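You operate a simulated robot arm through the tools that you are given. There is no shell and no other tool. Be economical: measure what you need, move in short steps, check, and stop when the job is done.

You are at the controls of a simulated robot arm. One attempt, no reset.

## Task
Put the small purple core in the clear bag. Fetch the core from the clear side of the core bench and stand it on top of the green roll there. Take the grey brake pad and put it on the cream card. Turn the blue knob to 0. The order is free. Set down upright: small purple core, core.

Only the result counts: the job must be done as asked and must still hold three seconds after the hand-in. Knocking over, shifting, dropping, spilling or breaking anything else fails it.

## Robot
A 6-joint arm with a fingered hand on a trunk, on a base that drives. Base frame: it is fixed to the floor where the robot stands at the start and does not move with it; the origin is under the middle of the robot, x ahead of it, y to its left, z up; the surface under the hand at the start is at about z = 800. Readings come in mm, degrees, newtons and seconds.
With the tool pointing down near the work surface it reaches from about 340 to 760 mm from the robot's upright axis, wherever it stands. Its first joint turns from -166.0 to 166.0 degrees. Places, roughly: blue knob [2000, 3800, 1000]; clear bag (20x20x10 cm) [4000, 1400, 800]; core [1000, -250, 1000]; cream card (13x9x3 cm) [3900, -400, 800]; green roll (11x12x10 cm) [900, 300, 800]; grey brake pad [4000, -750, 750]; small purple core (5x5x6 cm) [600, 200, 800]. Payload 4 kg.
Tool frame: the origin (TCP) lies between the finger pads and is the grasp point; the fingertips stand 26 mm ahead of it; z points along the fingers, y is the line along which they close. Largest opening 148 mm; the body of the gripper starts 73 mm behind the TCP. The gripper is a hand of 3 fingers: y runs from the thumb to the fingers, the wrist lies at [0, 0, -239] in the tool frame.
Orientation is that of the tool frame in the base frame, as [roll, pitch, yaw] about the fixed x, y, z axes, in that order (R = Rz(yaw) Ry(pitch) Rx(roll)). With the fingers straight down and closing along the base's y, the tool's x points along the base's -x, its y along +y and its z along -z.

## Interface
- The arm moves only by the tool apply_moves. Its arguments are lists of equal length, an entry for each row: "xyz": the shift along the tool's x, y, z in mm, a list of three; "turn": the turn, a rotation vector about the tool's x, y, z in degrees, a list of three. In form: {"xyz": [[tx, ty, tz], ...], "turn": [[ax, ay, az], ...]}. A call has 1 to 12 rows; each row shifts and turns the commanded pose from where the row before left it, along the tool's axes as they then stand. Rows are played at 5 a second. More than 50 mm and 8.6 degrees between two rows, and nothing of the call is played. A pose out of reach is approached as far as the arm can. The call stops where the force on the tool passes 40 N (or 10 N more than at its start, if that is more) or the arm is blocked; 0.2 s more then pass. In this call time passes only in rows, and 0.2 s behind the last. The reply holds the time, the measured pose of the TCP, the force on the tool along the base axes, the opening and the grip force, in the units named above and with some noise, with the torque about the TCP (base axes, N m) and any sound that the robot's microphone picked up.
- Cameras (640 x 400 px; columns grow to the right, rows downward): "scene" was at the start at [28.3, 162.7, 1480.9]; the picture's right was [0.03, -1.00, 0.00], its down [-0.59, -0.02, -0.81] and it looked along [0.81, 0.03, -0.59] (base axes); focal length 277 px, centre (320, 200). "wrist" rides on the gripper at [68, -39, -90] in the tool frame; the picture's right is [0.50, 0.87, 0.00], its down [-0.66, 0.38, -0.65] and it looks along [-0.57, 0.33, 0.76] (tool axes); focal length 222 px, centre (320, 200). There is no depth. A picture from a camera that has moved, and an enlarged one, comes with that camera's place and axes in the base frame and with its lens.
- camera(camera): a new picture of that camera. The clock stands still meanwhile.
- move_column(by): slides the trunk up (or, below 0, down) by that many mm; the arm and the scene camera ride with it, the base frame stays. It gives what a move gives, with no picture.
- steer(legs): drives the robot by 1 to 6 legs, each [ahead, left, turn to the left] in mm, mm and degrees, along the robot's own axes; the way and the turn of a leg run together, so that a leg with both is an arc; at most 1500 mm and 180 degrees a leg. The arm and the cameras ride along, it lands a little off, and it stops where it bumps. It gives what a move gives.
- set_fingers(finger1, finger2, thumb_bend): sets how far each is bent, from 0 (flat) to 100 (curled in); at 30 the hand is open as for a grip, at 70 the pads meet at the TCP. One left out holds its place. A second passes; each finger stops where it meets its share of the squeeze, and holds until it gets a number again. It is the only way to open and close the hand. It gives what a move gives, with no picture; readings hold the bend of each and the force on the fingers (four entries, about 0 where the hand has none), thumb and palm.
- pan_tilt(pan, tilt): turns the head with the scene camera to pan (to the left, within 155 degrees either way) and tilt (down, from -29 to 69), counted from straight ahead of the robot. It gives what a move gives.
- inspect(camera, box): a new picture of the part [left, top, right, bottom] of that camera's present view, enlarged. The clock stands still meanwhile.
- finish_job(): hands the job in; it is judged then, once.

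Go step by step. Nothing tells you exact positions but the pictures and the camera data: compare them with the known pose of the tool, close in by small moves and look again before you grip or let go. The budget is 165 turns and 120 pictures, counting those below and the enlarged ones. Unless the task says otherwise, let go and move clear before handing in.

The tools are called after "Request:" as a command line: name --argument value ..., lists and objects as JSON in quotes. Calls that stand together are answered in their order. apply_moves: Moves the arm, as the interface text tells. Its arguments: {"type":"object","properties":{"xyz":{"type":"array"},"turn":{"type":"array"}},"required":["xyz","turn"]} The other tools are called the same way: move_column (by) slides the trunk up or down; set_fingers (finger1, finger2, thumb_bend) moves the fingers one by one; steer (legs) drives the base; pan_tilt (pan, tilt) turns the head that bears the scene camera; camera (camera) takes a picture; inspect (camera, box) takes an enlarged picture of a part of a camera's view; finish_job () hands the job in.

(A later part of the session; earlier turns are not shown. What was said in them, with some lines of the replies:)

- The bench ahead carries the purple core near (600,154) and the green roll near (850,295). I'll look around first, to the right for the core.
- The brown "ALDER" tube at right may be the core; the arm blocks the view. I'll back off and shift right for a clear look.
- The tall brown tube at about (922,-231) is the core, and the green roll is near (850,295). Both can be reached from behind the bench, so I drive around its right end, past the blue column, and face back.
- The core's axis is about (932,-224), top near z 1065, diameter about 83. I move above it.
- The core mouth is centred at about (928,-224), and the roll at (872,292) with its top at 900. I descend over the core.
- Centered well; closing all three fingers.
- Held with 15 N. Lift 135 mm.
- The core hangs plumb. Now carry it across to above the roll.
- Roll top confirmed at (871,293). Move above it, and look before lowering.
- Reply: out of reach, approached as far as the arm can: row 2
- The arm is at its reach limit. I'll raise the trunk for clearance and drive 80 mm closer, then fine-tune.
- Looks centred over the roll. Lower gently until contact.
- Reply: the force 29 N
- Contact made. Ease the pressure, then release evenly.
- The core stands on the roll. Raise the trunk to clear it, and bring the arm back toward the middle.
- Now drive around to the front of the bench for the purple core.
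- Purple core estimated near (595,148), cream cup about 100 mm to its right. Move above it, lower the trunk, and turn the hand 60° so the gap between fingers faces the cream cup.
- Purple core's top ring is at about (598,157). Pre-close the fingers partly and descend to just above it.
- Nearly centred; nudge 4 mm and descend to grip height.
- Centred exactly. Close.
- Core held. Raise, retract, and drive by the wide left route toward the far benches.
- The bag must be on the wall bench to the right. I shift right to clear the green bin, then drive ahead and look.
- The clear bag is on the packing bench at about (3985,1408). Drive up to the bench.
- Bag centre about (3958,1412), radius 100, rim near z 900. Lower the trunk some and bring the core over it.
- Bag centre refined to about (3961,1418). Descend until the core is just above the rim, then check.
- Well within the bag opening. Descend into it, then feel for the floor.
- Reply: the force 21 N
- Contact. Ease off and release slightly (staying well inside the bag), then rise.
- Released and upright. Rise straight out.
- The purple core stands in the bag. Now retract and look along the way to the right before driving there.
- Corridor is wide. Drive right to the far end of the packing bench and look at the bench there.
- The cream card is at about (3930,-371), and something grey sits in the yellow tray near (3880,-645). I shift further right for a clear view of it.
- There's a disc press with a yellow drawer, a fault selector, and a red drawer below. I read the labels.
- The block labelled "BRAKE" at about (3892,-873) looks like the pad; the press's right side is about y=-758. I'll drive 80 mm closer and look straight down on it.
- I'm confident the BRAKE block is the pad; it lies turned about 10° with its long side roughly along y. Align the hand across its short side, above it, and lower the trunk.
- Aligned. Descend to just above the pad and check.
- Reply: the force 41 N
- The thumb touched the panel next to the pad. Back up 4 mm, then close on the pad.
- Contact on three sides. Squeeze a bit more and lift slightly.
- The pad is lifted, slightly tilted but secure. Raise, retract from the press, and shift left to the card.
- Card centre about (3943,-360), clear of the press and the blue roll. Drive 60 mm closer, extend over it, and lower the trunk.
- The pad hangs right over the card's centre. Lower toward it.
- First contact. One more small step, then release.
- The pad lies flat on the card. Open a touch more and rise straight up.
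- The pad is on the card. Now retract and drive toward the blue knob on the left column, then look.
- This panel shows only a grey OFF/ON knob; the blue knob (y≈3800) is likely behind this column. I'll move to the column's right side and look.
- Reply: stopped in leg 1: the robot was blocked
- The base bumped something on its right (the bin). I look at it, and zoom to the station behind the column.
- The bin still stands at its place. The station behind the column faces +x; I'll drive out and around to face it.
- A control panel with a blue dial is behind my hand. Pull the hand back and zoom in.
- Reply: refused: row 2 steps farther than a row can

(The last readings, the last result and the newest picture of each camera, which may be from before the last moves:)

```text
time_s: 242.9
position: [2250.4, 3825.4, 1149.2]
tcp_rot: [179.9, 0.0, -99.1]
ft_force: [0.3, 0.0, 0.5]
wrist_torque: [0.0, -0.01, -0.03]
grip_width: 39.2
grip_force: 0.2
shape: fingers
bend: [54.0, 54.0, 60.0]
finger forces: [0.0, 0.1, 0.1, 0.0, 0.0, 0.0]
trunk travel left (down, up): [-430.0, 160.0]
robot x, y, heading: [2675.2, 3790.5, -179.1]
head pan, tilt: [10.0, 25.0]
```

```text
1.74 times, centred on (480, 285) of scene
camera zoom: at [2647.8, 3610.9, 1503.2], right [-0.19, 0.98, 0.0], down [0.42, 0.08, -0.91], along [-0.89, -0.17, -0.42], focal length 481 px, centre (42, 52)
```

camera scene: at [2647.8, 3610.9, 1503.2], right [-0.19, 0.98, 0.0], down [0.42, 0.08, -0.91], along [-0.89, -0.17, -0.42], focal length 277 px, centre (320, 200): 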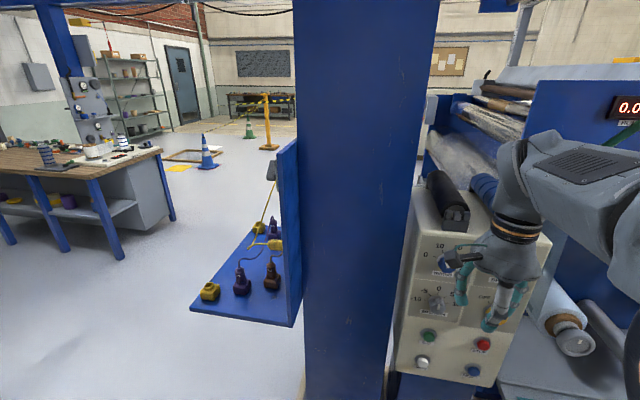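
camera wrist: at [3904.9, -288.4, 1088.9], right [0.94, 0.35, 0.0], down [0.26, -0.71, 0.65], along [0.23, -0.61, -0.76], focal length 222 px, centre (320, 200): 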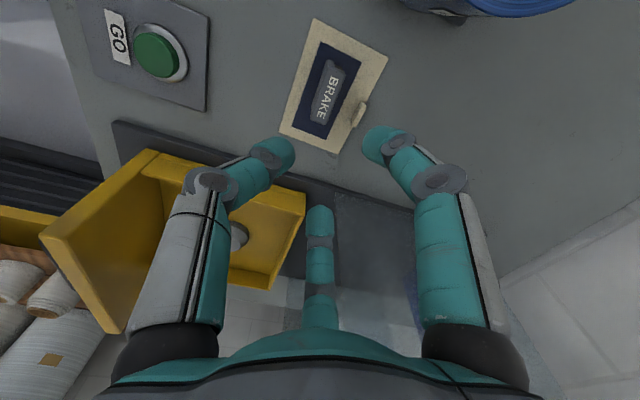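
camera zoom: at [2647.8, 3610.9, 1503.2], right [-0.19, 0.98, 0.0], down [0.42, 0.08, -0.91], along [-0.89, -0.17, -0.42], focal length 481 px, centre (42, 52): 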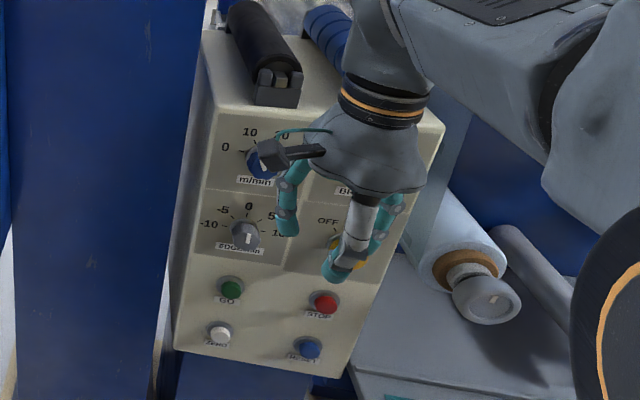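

Request:
apply_moves --xyz '[[-25, -20, -30], [-25, -20, -30], [-25, -20, -30], [-25, -10, -30], [-25, 0, -30], [-25, 0, -30]]' --turn '[[0, 0, 0], [0, 0, 0], [0, 0, 0], [0, 0, 0], [0, 0, 0], [0, 0, 0]]'

Request:
inspect --camera "scene" --box '[390, 180, 550, 310]'

```text
time_s: 244.3
position: [2342.3, 3963.0, 1327.9]
tcp_rot: [-179.9, 0.0, -99.2]
ft_force: [0.1, 0.1, -0.6]
wrist_torque: [-0.01, -0.02, 0.0]
grip_width: 39.1
grip_force: 0.1
shape: fingers
bend: [54.0, 54.0, 60.0]
finger forces: [0.0, 0.0, 0.0, 0.0, 0.1, 0.0]
trunk travel left (down, up): [-430.0, 160.0]
robot x, y, heading: [2674.2, 3793.0, -179.2]
head pan, tilt: [10.0, 25.0]
```

```text
3.08 times, centred on (470, 245) of scene
camera zoom: at [2647.6, 3611.0, 1503.2], right [-0.19, 0.98, 0.0], down [0.42, 0.08, -0.91], along [-0.89, -0.17, -0.42], focal length 852 px, centre (-142, 62)
```

zoom: 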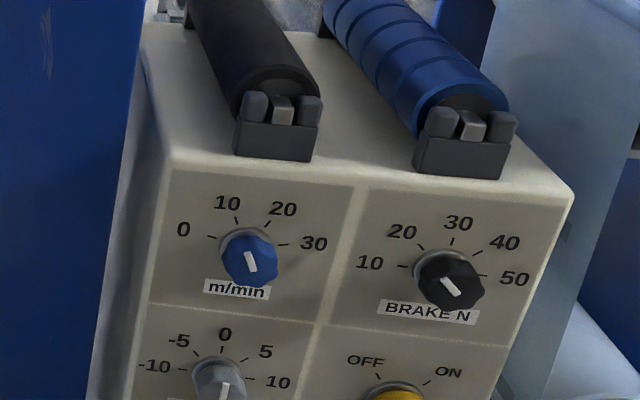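

The blue m/min knob must go to 0. Zoom in on its pointer, and lower the trunk for a second view to triangulate.

Request:
inspect --camera "scene" --box '[430, 220, 480, 260]'

Request:
move_column --by -150

Request:
inspect --camera "scene" --box '[390, 130, 550, 260]'

```text
10.00 times, centred on (455, 240) of scene
camera zoom: at [2647.6, 3611.0, 1503.2], right [-0.19, 0.98, 0.0], down [0.42, 0.08, -0.91], along [-0.89, -0.17, -0.42], focal length 2767 px, centre (-1030, -200)
```

zoom: 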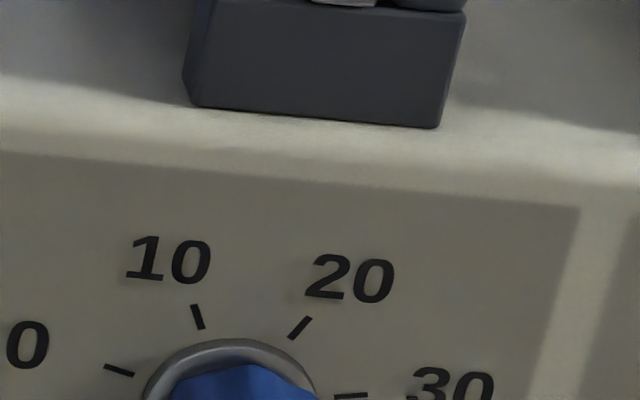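

```text
time_s: 246.0
position: [2343.5, 3962.3, 1177.8]
tcp_rot: [180.0, 0.0, -99.1]
ft_force: [-0.7, -0.4, -0.1]
wrist_torque: [-0.01, 0.0, 0.02]
grip_width: 39.3
grip_force: 0.1
shape: fingers
bend: [54.0, 54.0, 60.0]
finger forces: [0.0, 0.1, 0.0, 0.1, 0.0, 0.1]
trunk travel left (down, up): [-280.0, 310.0]
robot x, y, heading: [2675.2, 3790.0, -179.4]
head pan, tilt: [10.0, 25.0]
```

```text
3.08 times, centred on (470, 195) of scene
camera zoom: at [2647.9, 3610.8, 1353.3], right [-0.19, 0.98, 0.0], down [0.42, 0.08, -0.91], along [-0.89, -0.17, -0.42], focal length 852 px, centre (-142, 215)
```

zoom: 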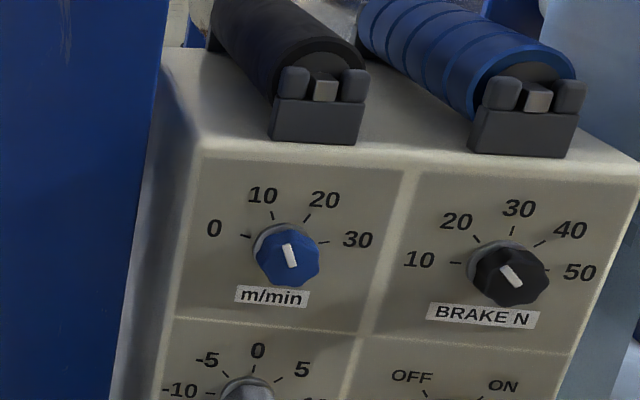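

Triangulated knob face at about (2021,3824,1052), diameter about 46. Back off 100 mm, then bring the hand in front and pitch it to horizontal.

Request:
steer --legs '[[-100, 0, 0]]'

Request:
apply_moves --xyz '[[28.5, 31.4, 0], [28.5, 31.4, 0], [28.5, 31.4, 0], [28.5, 31.4, 0], [28.5, 31.4, 0], [28.5, 31.4, 0]]' --turn '[[0, 0, 0], [0, 0, 0], [0, 0, 0], [0, 0, 0], [0, 0, 0], [0, 0, 0]]'

Request:
apply_moves --xyz '[[0, 0, 0], [0, 0, 0], [0, 0, 0], [0, 0, 0], [0, 0, 0], [0, 0, 0], [0, 0, 0], [0, 0, 0], [0, 0, 0], [0, 0, 0], [0, 0, 0]]' --turn '[[-8.08, 1.3, 0], [-8.08, 1.3, 0], [-8.08, 1.3, 0], [-8.08, 1.3, 0], [-8.08, 1.3, 0], [-8.08, 1.3, 0], [-8.08, 1.3, 0], [-8.08, 1.3, 0], [-8.08, 1.3, 0], [-8.08, 1.3, 0], [-8.08, 1.3, 0]]'

Request:
camera --camera "wrist"

```text
time_s: 247.2
position: [2444.7, 3963.9, 1177.9]
tcp_rot: [-179.9, 0.0, -99.1]
ft_force: [-0.4, 0.8, -0.2]
wrist_torque: [0.04, -0.04, 0.02]
grip_width: 39.2
grip_force: 0.0
shape: fingers
bend: [54.0, 54.0, 60.0]
finger forces: [0.0, 0.1, 0.0, 0.0, 0.0, 0.1]
trunk travel left (down, up): [-280.0, 310.0]
robot x, y, heading: [2778.2, 3790.1, -179.3]
head pan, tilt: [10.0, 25.0]
```

```text
time_s: 248.6
position: [2254.9, 3823.1, 1127.6]
tcp_rot: [179.8, -0.1, -99.1]
ft_force: [0.2, 0.6, 0.1]
wrist_torque: [-0.02, 0.04, -0.03]
grip_width: 39.6
grip_force: 0.0
shape: fingers
bend: [54.0, 54.0, 60.0]
finger forces: [0.0, 0.0, 0.0, 0.0, 0.0, 0.0]
out of reach, approached as far as the arm can: row 2, 3, 4, 5, 6
trunk travel left (down, up): [-280.0, 310.0]
robot x, y, heading: [2776.0, 3792.3, -179.1]
head pan, tilt: [10.0, 25.0]
```

```text
time_s: 251.0
position: [2254.7, 3810.3, 1123.0]
tcp_rot: [96.1, -9.3, -88.1]
ft_force: [-0.4, 0.6, 0.0]
wrist_torque: [0.0, -0.02, 0.09]
grip_width: 39.2
grip_force: 0.1
shape: fingers
bend: [54.0, 54.0, 60.0]
finger forces: [0.0, 0.1, 0.0, 0.0, 0.0, 0.1]
out of reach, approached as far as the arm can: row 10
trunk travel left (down, up): [-280.0, 310.0]
robot x, y, heading: [2774.1, 3792.3, -179.0]
head pan, tilt: [10.0, 25.0]
```

```text
20 pictures are left
camera wrist: at [2350.5, 3740.5, 1104.9], right [-0.08, -0.36, 0.93], down [0.59, 0.74, 0.33], along [-0.81, 0.57, 0.15], focal length 222 px, centre (320, 200)
```

wrist: 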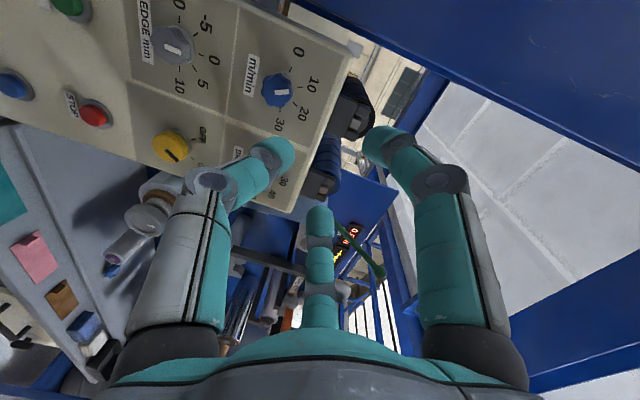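

The wrist view agrees: knob at about (2021,3825,1049). Zoom in on the pointer.

Request:
inspect --camera "wrist" --box '[230, 40, 330, 140]'

```text
4.00 times, centred on (280, 90) of wrist
camera zoom: at [2350.5, 3740.5, 1104.9], right [-0.08, -0.36, 0.93], down [0.59, 0.74, 0.33], along [-0.81, 0.57, 0.15], focal length 888 px, centre (480, 640)
```

zoom: 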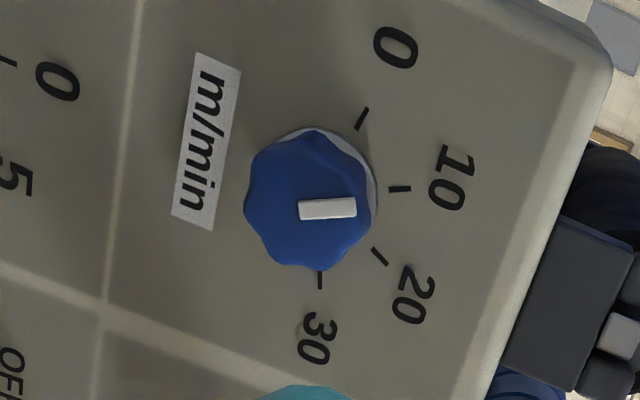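

The pointer sits just past 10, so about 50° counter-clockwise is needed. The panel is vertical at x≈1997. Level the hand, line up in front of the knob and open the fingers slightly.

Request:
apply_moves --xyz '[[0, 0, 0], [-9, -23.5, 33], [-9, -23.5, 33], [-9, -23.5, 33]]' --turn '[[-6.4, -1.9, 0], [0, 0, 0], [0, 0, 0], [0, 0, 0]]'

Request:
set_fingers --finger1 44 --finger2 44 --thumb_bend 44

Request:
camera --camera "wrist"

```text
time_s: 252.0
position: [2157.1, 3841.4, 1060.8]
tcp_rot: [90.0, -10.0, -90.0]
ft_force: [-0.5, 0.3, 0.5]
wrist_torque: [0.01, 0.0, -0.01]
grip_width: 39.2
grip_force: 0.0
shape: fingers
bend: [54.0, 54.0, 60.0]
finger forces: [0.0, 0.0, 0.1, 0.0, 0.0, 0.0]
out of reach, approached as far as the arm can: row 3, 4
trunk travel left (down, up): [-280.0, 310.0]
robot x, y, heading: [2776.5, 3789.8, -179.3]
head pan, tilt: [10.0, 25.0]
```

```text
time_s: 253.0
position: [2157.0, 3841.8, 1060.7]
tcp_rot: [90.2, -10.0, -90.0]
ft_force: [0.3, -0.4, 0.5]
wrist_torque: [0.01, 0.0, 0.02]
grip_width: 81.4
grip_force: 0.1
shape: fingers
bend: [44.0, 44.0, 44.0]
finger forces: [0.0, 0.0, 0.1, 0.1, 0.0, 0.0]
trunk travel left (down, up): [-280.0, 310.0]
robot x, y, heading: [2779.5, 3792.8, -179.3]
head pan, tilt: [10.0, 25.0]
```

```text
18 pictures are left
camera wrist: at [2246.4, 3767.8, 1033.4], right [0.0, -0.34, 0.94], down [0.65, 0.71, 0.26], along [-0.76, 0.61, 0.22], focal length 222 px, centre (320, 200)
```

wrist: 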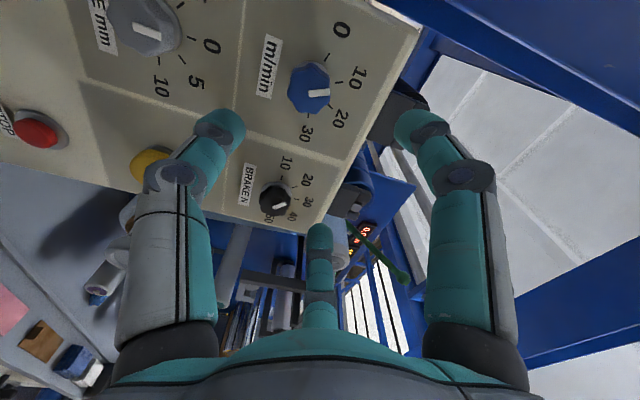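

Request:
apply_moves --xyz '[[7, -8, 41], [7, -8, 41]]' --turn '[[0, 0, 0], [0, 0, 0]]'

Request:
camera --camera "wrist"

```text
time_s: 253.6
position: [2072.0, 3839.6, 1056.8]
tcp_rot: [90.0, -10.0, -89.9]
ft_force: [1.1, -0.1, 0.6]
wrist_torque: [0.0, -0.02, -0.02]
grip_width: 81.5
grip_force: 0.1
shape: fingers
bend: [44.0, 44.0, 44.0]
finger forces: [0.1, 0.0, 0.0, 0.0, 0.0, 0.0]
out of reach, approached as far as the arm can: row 1, 2
trunk travel left (down, up): [-280.0, 310.0]
robot x, y, heading: [2776.5, 3793.2, -179.2]
head pan, tilt: [10.0, 25.0]
```

```text
17 pictures are left
camera wrist: at [2161.7, 3765.5, 1029.9], right [0.0, -0.34, 0.94], down [0.65, 0.71, 0.26], along [-0.76, 0.61, 0.22], focal length 222 px, centre (320, 200)
```

wrist: 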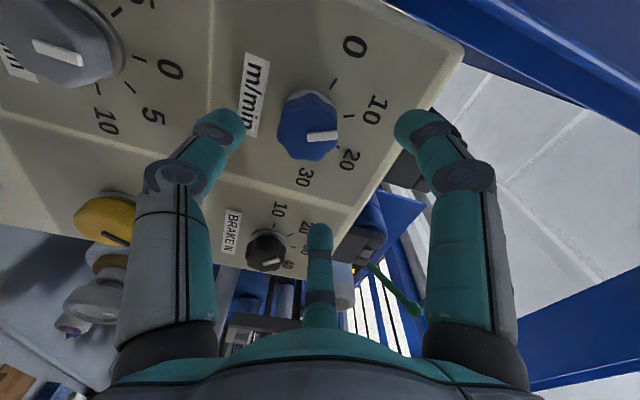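

The arm resists the last sideways bit, so I'll use base and trunk: 17 mm left, 12 mm down.

Request:
steer --legs '[[0, 17, 0]]'

Request:
move_column --by -12

Request:
camera --camera "wrist"

```text
time_s: 254.3
position: [2070.4, 3822.3, 1056.5]
tcp_rot: [90.1, -10.0, -89.9]
ft_force: [1.1, -0.7, -0.1]
wrist_torque: [-0.01, -0.02, 0.03]
grip_width: 81.3
grip_force: 0.0
shape: fingers
bend: [44.0, 44.0, 44.0]
finger forces: [0.0, 0.1, 0.0, 0.0, 0.0, 0.0]
trunk travel left (down, up): [-280.0, 310.0]
robot x, y, heading: [2777.5, 3771.7, -179.5]
head pan, tilt: [10.0, 25.0]
```

```text
time_s: 254.9
position: [2072.4, 3821.3, 1045.4]
tcp_rot: [90.1, -9.9, -89.9]
ft_force: [0.4, 0.8, 0.1]
wrist_torque: [-0.04, -0.01, -0.03]
grip_width: 81.7
grip_force: 0.0
shape: fingers
bend: [44.0, 44.0, 44.0]
finger forces: [0.0, 0.0, 0.0, 0.1, 0.1, 0.0]
trunk travel left (down, up): [-268.0, 322.0]
robot x, y, heading: [2776.3, 3775.9, -179.1]
head pan, tilt: [10.0, 25.0]
```

```text
16 pictures are left
camera wrist: at [2162.0, 3748.1, 1017.4], right [0.0, -0.34, 0.94], down [0.65, 0.71, 0.26], along [-0.76, 0.61, 0.22], focal length 222 px, centre (320, 200)
```

wrist: 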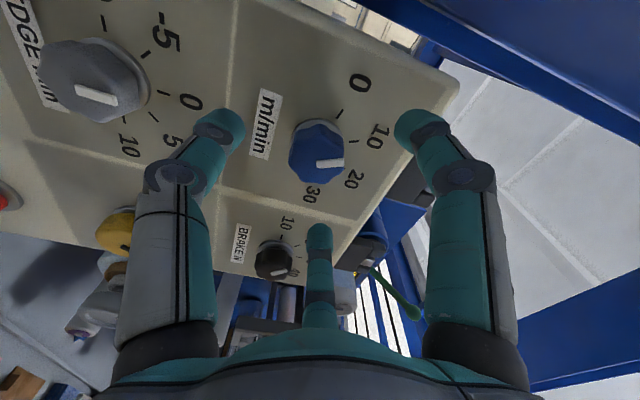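

Aligned on the knob axis. Advance 36 mm and grip gently.

Request:
apply_moves --xyz '[[0, 0, 14], [0, 0, 12], [0, 0, 10]]' --turn '[[0, 0, 0], [0, 0, 0], [0, 0, 0]]'

Request:
camera --camera "wrist"

```text
time_s: 255.7
position: [2036.4, 3821.9, 1044.9]
tcp_rot: [90.1, -10.0, -89.9]
ft_force: [-0.1, -0.7, 0.0]
wrist_torque: [0.01, 0.02, 0.0]
grip_width: 81.6
grip_force: 0.0
shape: fingers
bend: [44.0, 44.0, 44.0]
finger forces: [0.0, 0.1, 0.1, 0.0, 0.0, 0.1]
trunk travel left (down, up): [-268.0, 322.0]
robot x, y, heading: [2775.5, 3775.5, -179.2]
head pan, tilt: [10.0, 25.0]
```

```text
15 pictures are left
camera wrist: at [2125.5, 3748.8, 1016.7], right [0.0, -0.34, 0.94], down [0.65, 0.71, 0.26], along [-0.76, 0.61, 0.22], focal length 222 px, centre (320, 200)
```

wrist: 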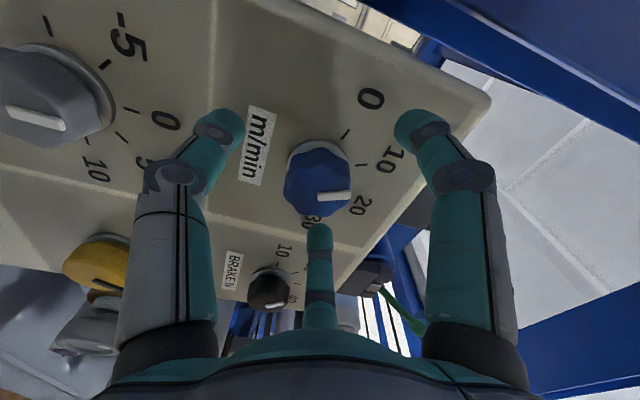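

Request:
apply_moves --xyz '[[0, 0, 4], [0, 0, 4]]' --turn '[[0, 0, 0], [0, 0, 0]]'

Request:
set_fingers --finger1 66 --finger2 66 --thumb_bend 66

Request:
camera --camera "wrist"

```text
time_s: 256.3
position: [2028.4, 3823.4, 1044.1]
tcp_rot: [90.1, -9.9, -89.9]
ft_force: [-0.4, -0.4, 0.4]
wrist_torque: [0.0, -0.03, 0.04]
grip_width: 81.6
grip_force: 0.1
shape: fingers
bend: [44.0, 44.0, 44.0]
finger forces: [0.0, 0.0, 0.0, 0.0, 0.1, 0.0]
trunk travel left (down, up): [-268.0, 322.0]
robot x, y, heading: [2775.8, 3778.0, -179.3]
head pan, tilt: [10.0, 25.0]
```

```text
time_s: 257.3
position: [2027.1, 3823.7, 1044.8]
tcp_rot: [90.2, -10.1, -89.9]
ft_force: [-0.6, 3.8, -0.6]
wrist_torque: [-0.01, -0.01, -0.11]
grip_width: 25.5
grip_force: 8.6
shape: fingers
bend: [62.0, 57.0, 62.0]
finger forces: [3.5, 8.1, 0.1, 0.0, 6.1, 0.1]
trunk travel left (down, up): [-268.0, 322.0]
robot x, y, heading: [2774.4, 3771.3, -179.0]
head pan, tilt: [10.0, 25.0]
```

```text
14 pictures are left
camera wrist: at [2117.3, 3749.5, 1016.9], right [0.0, -0.34, 0.94], down [0.65, 0.71, 0.26], along [-0.76, 0.61, 0.22], focal length 222 px, centre (320, 200)
```

wrist: 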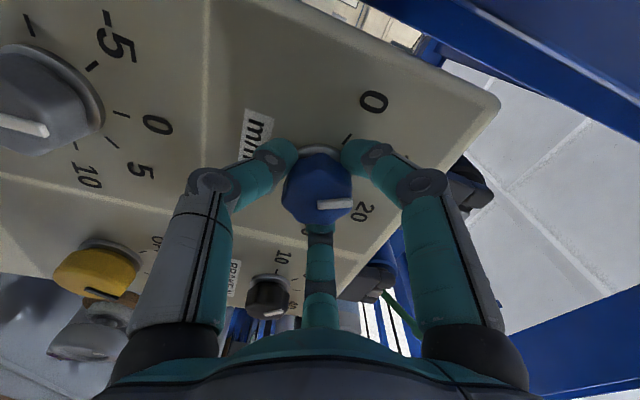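

Gripped on the knob. Turn counter-clockwise (negative about tool z) in steps.

Request:
apply_moves --xyz '[[0, 0, 0], [0, 0, 0], [0, 0, 0]]' --turn '[[0, 0, -8], [0, 0, -8], [0, 0, -8]]'

Request:
camera --camera "wrist"

```text
time_s: 257.8
position: [2025.5, 3833.3, 1051.3]
tcp_rot: [91.4, -1.3, -88.7]
ft_force: [19.8, -7.0, -9.1]
wrist_torque: [0.01, -0.3, 0.36]
grip_width: 32.1
grip_force: 17.0
shape: fingers
bend: [60.0, 63.0, 60.0]
finger forces: [14.9, 4.4, 0.0, 0.0, 14.8, 0.0]
out of reach, approached as far as the arm can: row 1, 2
trunk travel left (down, up): [-268.0, 322.0]
robot x, y, heading: [2779.2, 3773.7, -179.2]
head pan, tilt: [10.0, 25.0]
stopped in row 2: the force on the tool passed its limit at 51 N (the readings are from after the stop); the commanded pose is now the measured one
```

```text
13 pictures are left
camera wrist: at [2117.8, 3766.2, 1015.0], right [-0.01, -0.48, 0.88], down [0.63, 0.68, 0.38], along [-0.78, 0.56, 0.3], focal length 222 px, centre (320, 200)
```

wrist: 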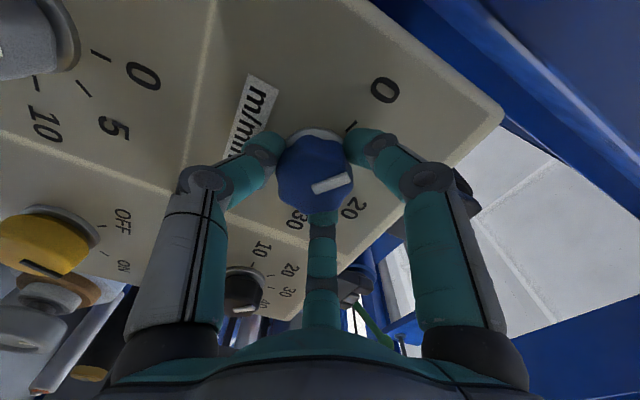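

A joint limit interferes with this roll direction. Release, back off, shift the base left for margin, and pre-roll the hand the other way to regrip.

Request:
set_fingers --finger1 44 --finger2 44 --thumb_bend 44

Request:
apply_moves --xyz '[[0, 0, -25], [0, 0, -30]]' --turn '[[0, 0, 0], [0, 0, 0]]'

Request:
steer --legs '[[0, 60, 0]]'

Request:
apply_moves --xyz '[[-25, -3, 0], [-25, -3, 0], [0, 0, 0], [0, 0, 0], [0, 0, 0], [0, 0, 0], [0, 0, 0], [0, 0, 0], [0, 0, 0]]' --turn '[[0, 0, 0], [0, 0, 0], [0, 0, 8], [0, 0, 8], [0, 0, 8], [0, 0, 8], [0, 0, 8], [0, 0, 8], [0, 0, 8]]'

Request:
camera --camera "wrist"

```text
time_s: 258.8
position: [2023.9, 3834.4, 1053.2]
tcp_rot: [91.1, -1.3, -88.7]
ft_force: [18.3, -4.0, -1.3]
wrist_torque: [-0.02, 0.31, -0.12]
grip_width: 81.6
grip_force: 8.9
shape: fingers
bend: [44.0, 50.0, 44.0]
finger forces: [3.9, 14.3, 0.0, 0.1, 0.1, 0.0]
trunk travel left (down, up): [-268.0, 322.0]
robot x, y, heading: [2776.2, 3774.3, -179.3]
head pan, tilt: [10.0, 25.0]
```

```text
time_s: 259.4
position: [2079.7, 3836.0, 1053.7]
tcp_rot: [91.5, -1.5, -88.2]
ft_force: [-0.7, 0.1, -0.4]
wrist_torque: [-0.01, 0.01, -0.02]
grip_width: 81.8
grip_force: 0.1
shape: fingers
bend: [44.0, 44.0, 44.0]
finger forces: [0.1, 0.0, 0.1, 0.0, 0.0, 0.0]
trunk travel left (down, up): [-268.0, 322.0]
robot x, y, heading: [2776.2, 3774.7, -179.1]
head pan, tilt: [10.0, 25.0]
```

```text
time_s: 260.4
position: [2080.4, 3774.7, 1054.3]
tcp_rot: [91.5, -1.6, -88.4]
ft_force: [-0.5, 0.7, -0.4]
wrist_torque: [-0.01, 0.0, 0.01]
grip_width: 82.2
grip_force: 0.0
shape: fingers
bend: [44.0, 44.0, 44.0]
finger forces: [0.1, 0.0, 0.0, 0.1, 0.0, 0.1]
trunk travel left (down, up): [-268.0, 322.0]
robot x, y, heading: [2777.3, 3713.0, -179.2]
head pan, tilt: [10.0, 25.0]
```

```text
time_s: 262.4
position: [2079.8, 3824.8, 1046.6]
tcp_rot: [92.7, -57.7, -90.7]
ft_force: [0.4, 0.1, 0.3]
wrist_torque: [0.01, -0.04, -0.01]
grip_width: 81.7
grip_force: 0.0
shape: fingers
bend: [44.0, 44.0, 44.0]
finger forces: [0.0, 0.1, 0.1, 0.0, 0.0, 0.0]
trunk travel left (down, up): [-268.0, 322.0]
robot x, y, heading: [2775.8, 3714.7, -179.3]
head pan, tilt: [10.0, 25.0]
```

```text
12 pictures are left
camera wrist: at [2170.5, 3757.1, 1084.3], right [-0.04, 0.46, 0.89], down [0.64, 0.69, -0.33], along [-0.77, 0.56, -0.32], focal length 222 px, centre (320, 200)
```

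wrist: 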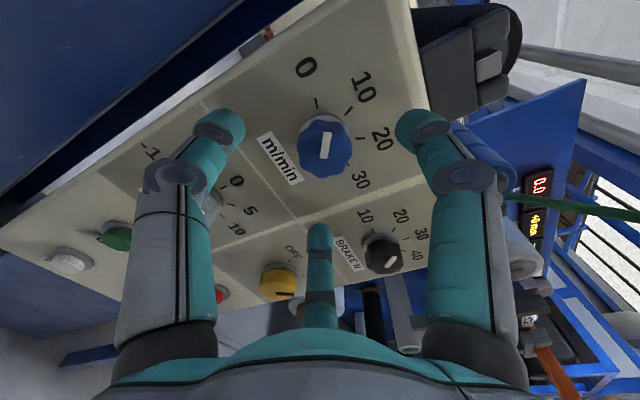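

Request:
inspect --camera "wrist" --box '[275, 85, 375, 185]'

```text
4.00 times, centred on (325, 135) of wrist
camera zoom: at [2170.5, 3757.1, 1084.3], right [-0.04, 0.46, 0.89], down [0.64, 0.69, -0.33], along [-0.77, 0.56, -0.32], focal length 888 px, centre (300, 460)
```

zoom: 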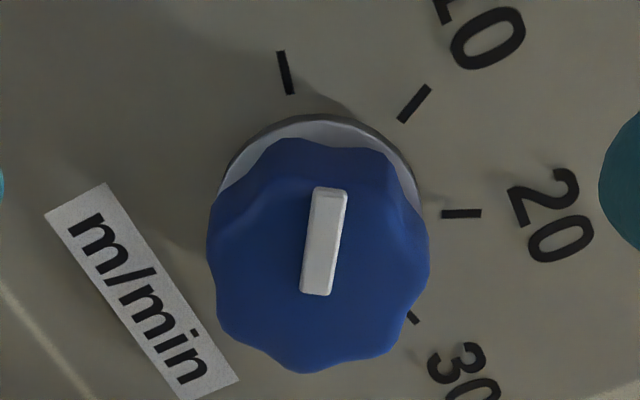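

The pointer stands at −55°, ticks at −75 (0) and −25 (10); about 21° more is needed. Centre, advance, and regrip.

Request:
apply_moves --xyz '[[0, 4.5, 14], [0, 0, 18], [0, 0, 18]]' --turn '[[0, 0, 0], [0, 0, 0], [0, 0, 0]]'

Request:
set_fingers --finger1 66 --finger2 66 --thumb_bend 66

Request:
apply_moves --xyz '[[0, 0, 0], [0, 0, 0], [0, 0, 0]]' --turn '[[0, 0, -7], [0, 0, -7], [0, 0, -6]]'

Request:
inspect --camera "wrist" --box '[240, 80, 400, 240]'

```text
time_s: 263.2
position: [2028.2, 3827.6, 1047.8]
tcp_rot: [92.8, -57.5, -90.6]
ft_force: [-0.7, -0.1, 0.9]
wrist_torque: [-0.05, 0.0, -0.04]
grip_width: 81.8
grip_force: 0.1
shape: fingers
bend: [44.0, 44.0, 44.0]
finger forces: [0.0, 0.1, 0.0, 0.0, 0.1, 0.0]
trunk travel left (down, up): [-268.0, 322.0]
robot x, y, heading: [2779.7, 3713.5, -178.9]
head pan, tilt: [10.0, 25.0]
```

```text
time_s: 264.2
position: [2028.8, 3826.5, 1047.5]
tcp_rot: [92.9, -57.6, -90.7]
ft_force: [0.1, 0.5, -2.8]
wrist_torque: [0.02, -0.07, -0.02]
grip_width: 27.4
grip_force: 9.0
shape: fingers
bend: [61.0, 58.0, 62.0]
finger forces: [4.2, 7.0, 0.1, 0.0, 6.6, 0.0]
trunk travel left (down, up): [-268.0, 322.0]
robot x, y, heading: [2776.8, 3715.5, -179.1]
head pan, tilt: [10.0, 25.0]
```

```text
time_s: 265.0
position: [2029.2, 3827.5, 1047.1]
tcp_rot: [91.9, -37.5, -89.5]
ft_force: [1.8, -1.5, -3.9]
wrist_torque: [-0.05, -0.13, -0.01]
grip_width: 27.2
grip_force: 10.0
shape: fingers
bend: [61.0, 58.0, 62.0]
finger forces: [3.9, 6.8, 0.0, 0.1, 8.9, 0.0]
trunk travel left (down, up): [-268.0, 322.0]
robot x, y, heading: [2778.3, 3710.0, -179.1]
head pan, tilt: [10.0, 25.0]
```

```text
2.50 times, centred on (320, 160) of wrist
camera zoom: at [2120.8, 3751.3, 1058.8], right [-0.03, 0.13, 0.99], down [0.63, 0.77, -0.08], along [-0.77, 0.63, -0.1], focal length 555 px, centre (320, 300)
```

zoom: 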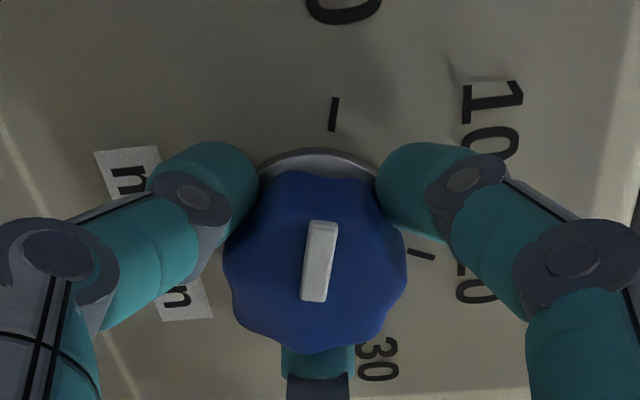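

Pointer now reads −76°, tick 0 at −76°: it's on 0. Release, back off and verify.

Request:
set_fingers --finger1 55 --finger2 52 --thumb_bend 55

Request:
set_fingers --finger1 42 --finger2 42 --thumb_bend 42

Request:
apply_moves --xyz '[[0, 0, -20], [0, 0, -40], [0, 0, -40]]' --turn '[[0, 0, 0], [0, 0, 0], [0, 0, 0]]'

Request:
camera --camera "wrist"

```text
time_s: 266.0
position: [2028.9, 3827.4, 1047.0]
tcp_rot: [91.9, -37.4, -89.4]
ft_force: [0.4, -0.1, 0.3]
wrist_torque: [0.0, -0.01, 0.01]
grip_width: 44.9
grip_force: 0.1
shape: fingers
bend: [55.0, 52.0, 55.0]
finger forces: [0.1, 0.0, 0.0, 0.1, 0.0, 0.1]
trunk travel left (down, up): [-268.0, 322.0]
robot x, y, heading: [2776.7, 3711.3, -178.9]
head pan, tilt: [10.0, 25.0]
```

```text
time_s: 267.0
position: [2028.7, 3826.9, 1046.9]
tcp_rot: [91.9, -37.5, -89.5]
ft_force: [0.2, 0.3, -0.3]
wrist_torque: [-0.03, 0.01, 0.01]
grip_width: 88.1
grip_force: 0.0
shape: fingers
bend: [42.0, 42.0, 42.0]
finger forces: [0.1, 0.1, 0.1, 0.0, 0.0, 0.0]
trunk travel left (down, up): [-268.0, 322.0]
robot x, y, heading: [2777.8, 3713.9, -179.2]
head pan, tilt: [10.0, 25.0]
```

```text
time_s: 267.8
position: [2130.6, 3828.9, 1049.2]
tcp_rot: [92.0, -37.6, -89.4]
ft_force: [0.0, 0.0, -0.1]
wrist_torque: [0.01, 0.01, -0.01]
grip_width: 87.8
grip_force: 0.0
shape: fingers
bend: [42.0, 42.0, 42.0]
finger forces: [0.0, 0.0, 0.1, 0.0, 0.0, 0.1]
trunk travel left (down, up): [-268.0, 322.0]
robot x, y, heading: [2781.5, 3714.6, -179.1]
head pan, tilt: [10.0, 25.0]
```

```text
9 pictures are left
camera wrist: at [2221.4, 3753.5, 1061.2], right [-0.03, 0.13, 0.99], down [0.63, 0.77, -0.08], along [-0.77, 0.63, -0.11], focal length 222 px, centre (320, 200)
```

wrist: 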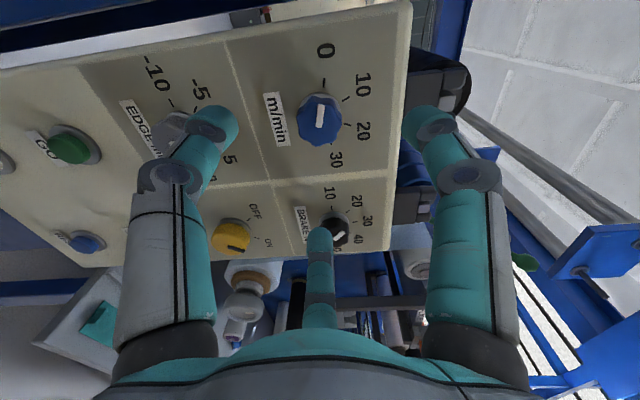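

Request:
inspect --camera "wrist" --box '[280, 60, 370, 150]'

```text
4.44 times, centred on (325, 105) of wrist
camera zoom: at [2221.4, 3753.5, 1061.2], right [-0.03, 0.13, 0.99], down [0.63, 0.77, -0.08], along [-0.77, 0.63, -0.11], focal length 987 px, centre (298, 622)
```

zoom: 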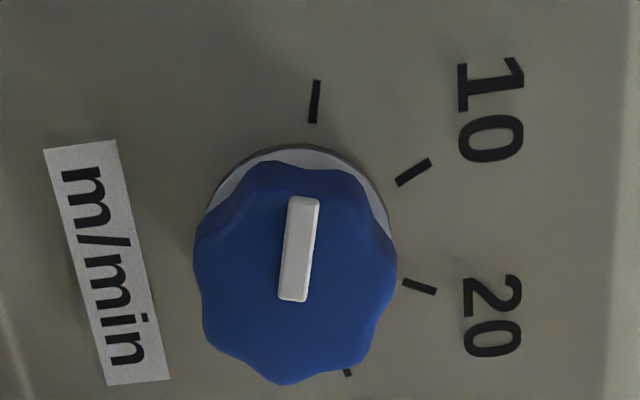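

The knob reads 0. Back clear, and take one last look at the core bench and the bin.

Request:
steer --legs '[[-150, 0, 0]]'

Request:
pan_tilt --pan 55 --tilt 22

Request:
camera --camera "scene"

```text
time_s: 269.2
position: [2280.6, 3829.6, 1050.5]
tcp_rot: [91.9, -37.5, -89.3]
ft_force: [0.1, 0.4, -1.0]
wrist_torque: [0.01, -0.01, 0.02]
grip_width: 87.9
grip_force: 0.0
shape: fingers
bend: [42.0, 42.0, 42.0]
finger forces: [0.0, 0.0, 0.0, 0.0, 0.0, 0.0]
trunk travel left (down, up): [-268.0, 322.0]
robot x, y, heading: [2926.9, 3716.3, -178.9]
head pan, tilt: [10.0, 25.0]
```

```text
time_s: 270.3
position: [2281.8, 3830.4, 1049.8]
tcp_rot: [91.8, -37.5, -89.3]
ft_force: [0.4, 0.4, 0.9]
wrist_torque: [0.01, -0.01, -0.01]
grip_width: 88.0
grip_force: 0.1
shape: fingers
bend: [42.0, 42.0, 42.0]
finger forces: [0.0, 0.0, 0.0, 0.0, 0.1, 0.1]
trunk travel left (down, up): [-268.0, 322.0]
robot x, y, heading: [2928.3, 3717.7, -179.1]
head pan, tilt: [55.0, 22.0]
```

```text
7 pictures are left
camera scene: at [2942.8, 3476.5, 1346.1], right [-0.83, 0.56, 0.0], down [0.21, 0.31, -0.93], along [-0.52, -0.77, -0.37], focal length 277 px, centre (320, 200)
```

scene: 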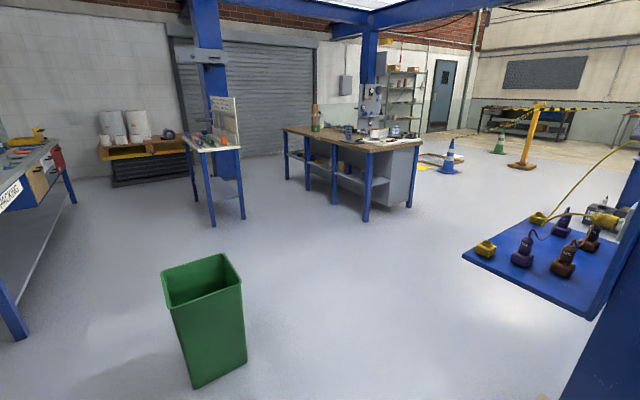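

Everything stands as it should: the core on the green roll, the bin upright and in place. Handing in.

Request:
finish_job

```text
The job is handed in.
```

I've handed the job in with all four parts done as asked:

- **Small purple core:** it stands upright in the clear bag.
- **Core:** it stands upright on the green roll. I took the core to be the tall brown tube labelled ALDER.
- **Grey brake pad:** it lies flat on the cream card. I took the pad to be the dark grey block labelled BRAKE.
- **Blue knob:** its pointer is on the 0 mark, checked close up after I let go.

The robot's base bumped the green bin while I was looking for the knob. The bin is still upright and, as far as I can tell from the pictures, where it was, but I can't rule out a shift of a few millimetres.
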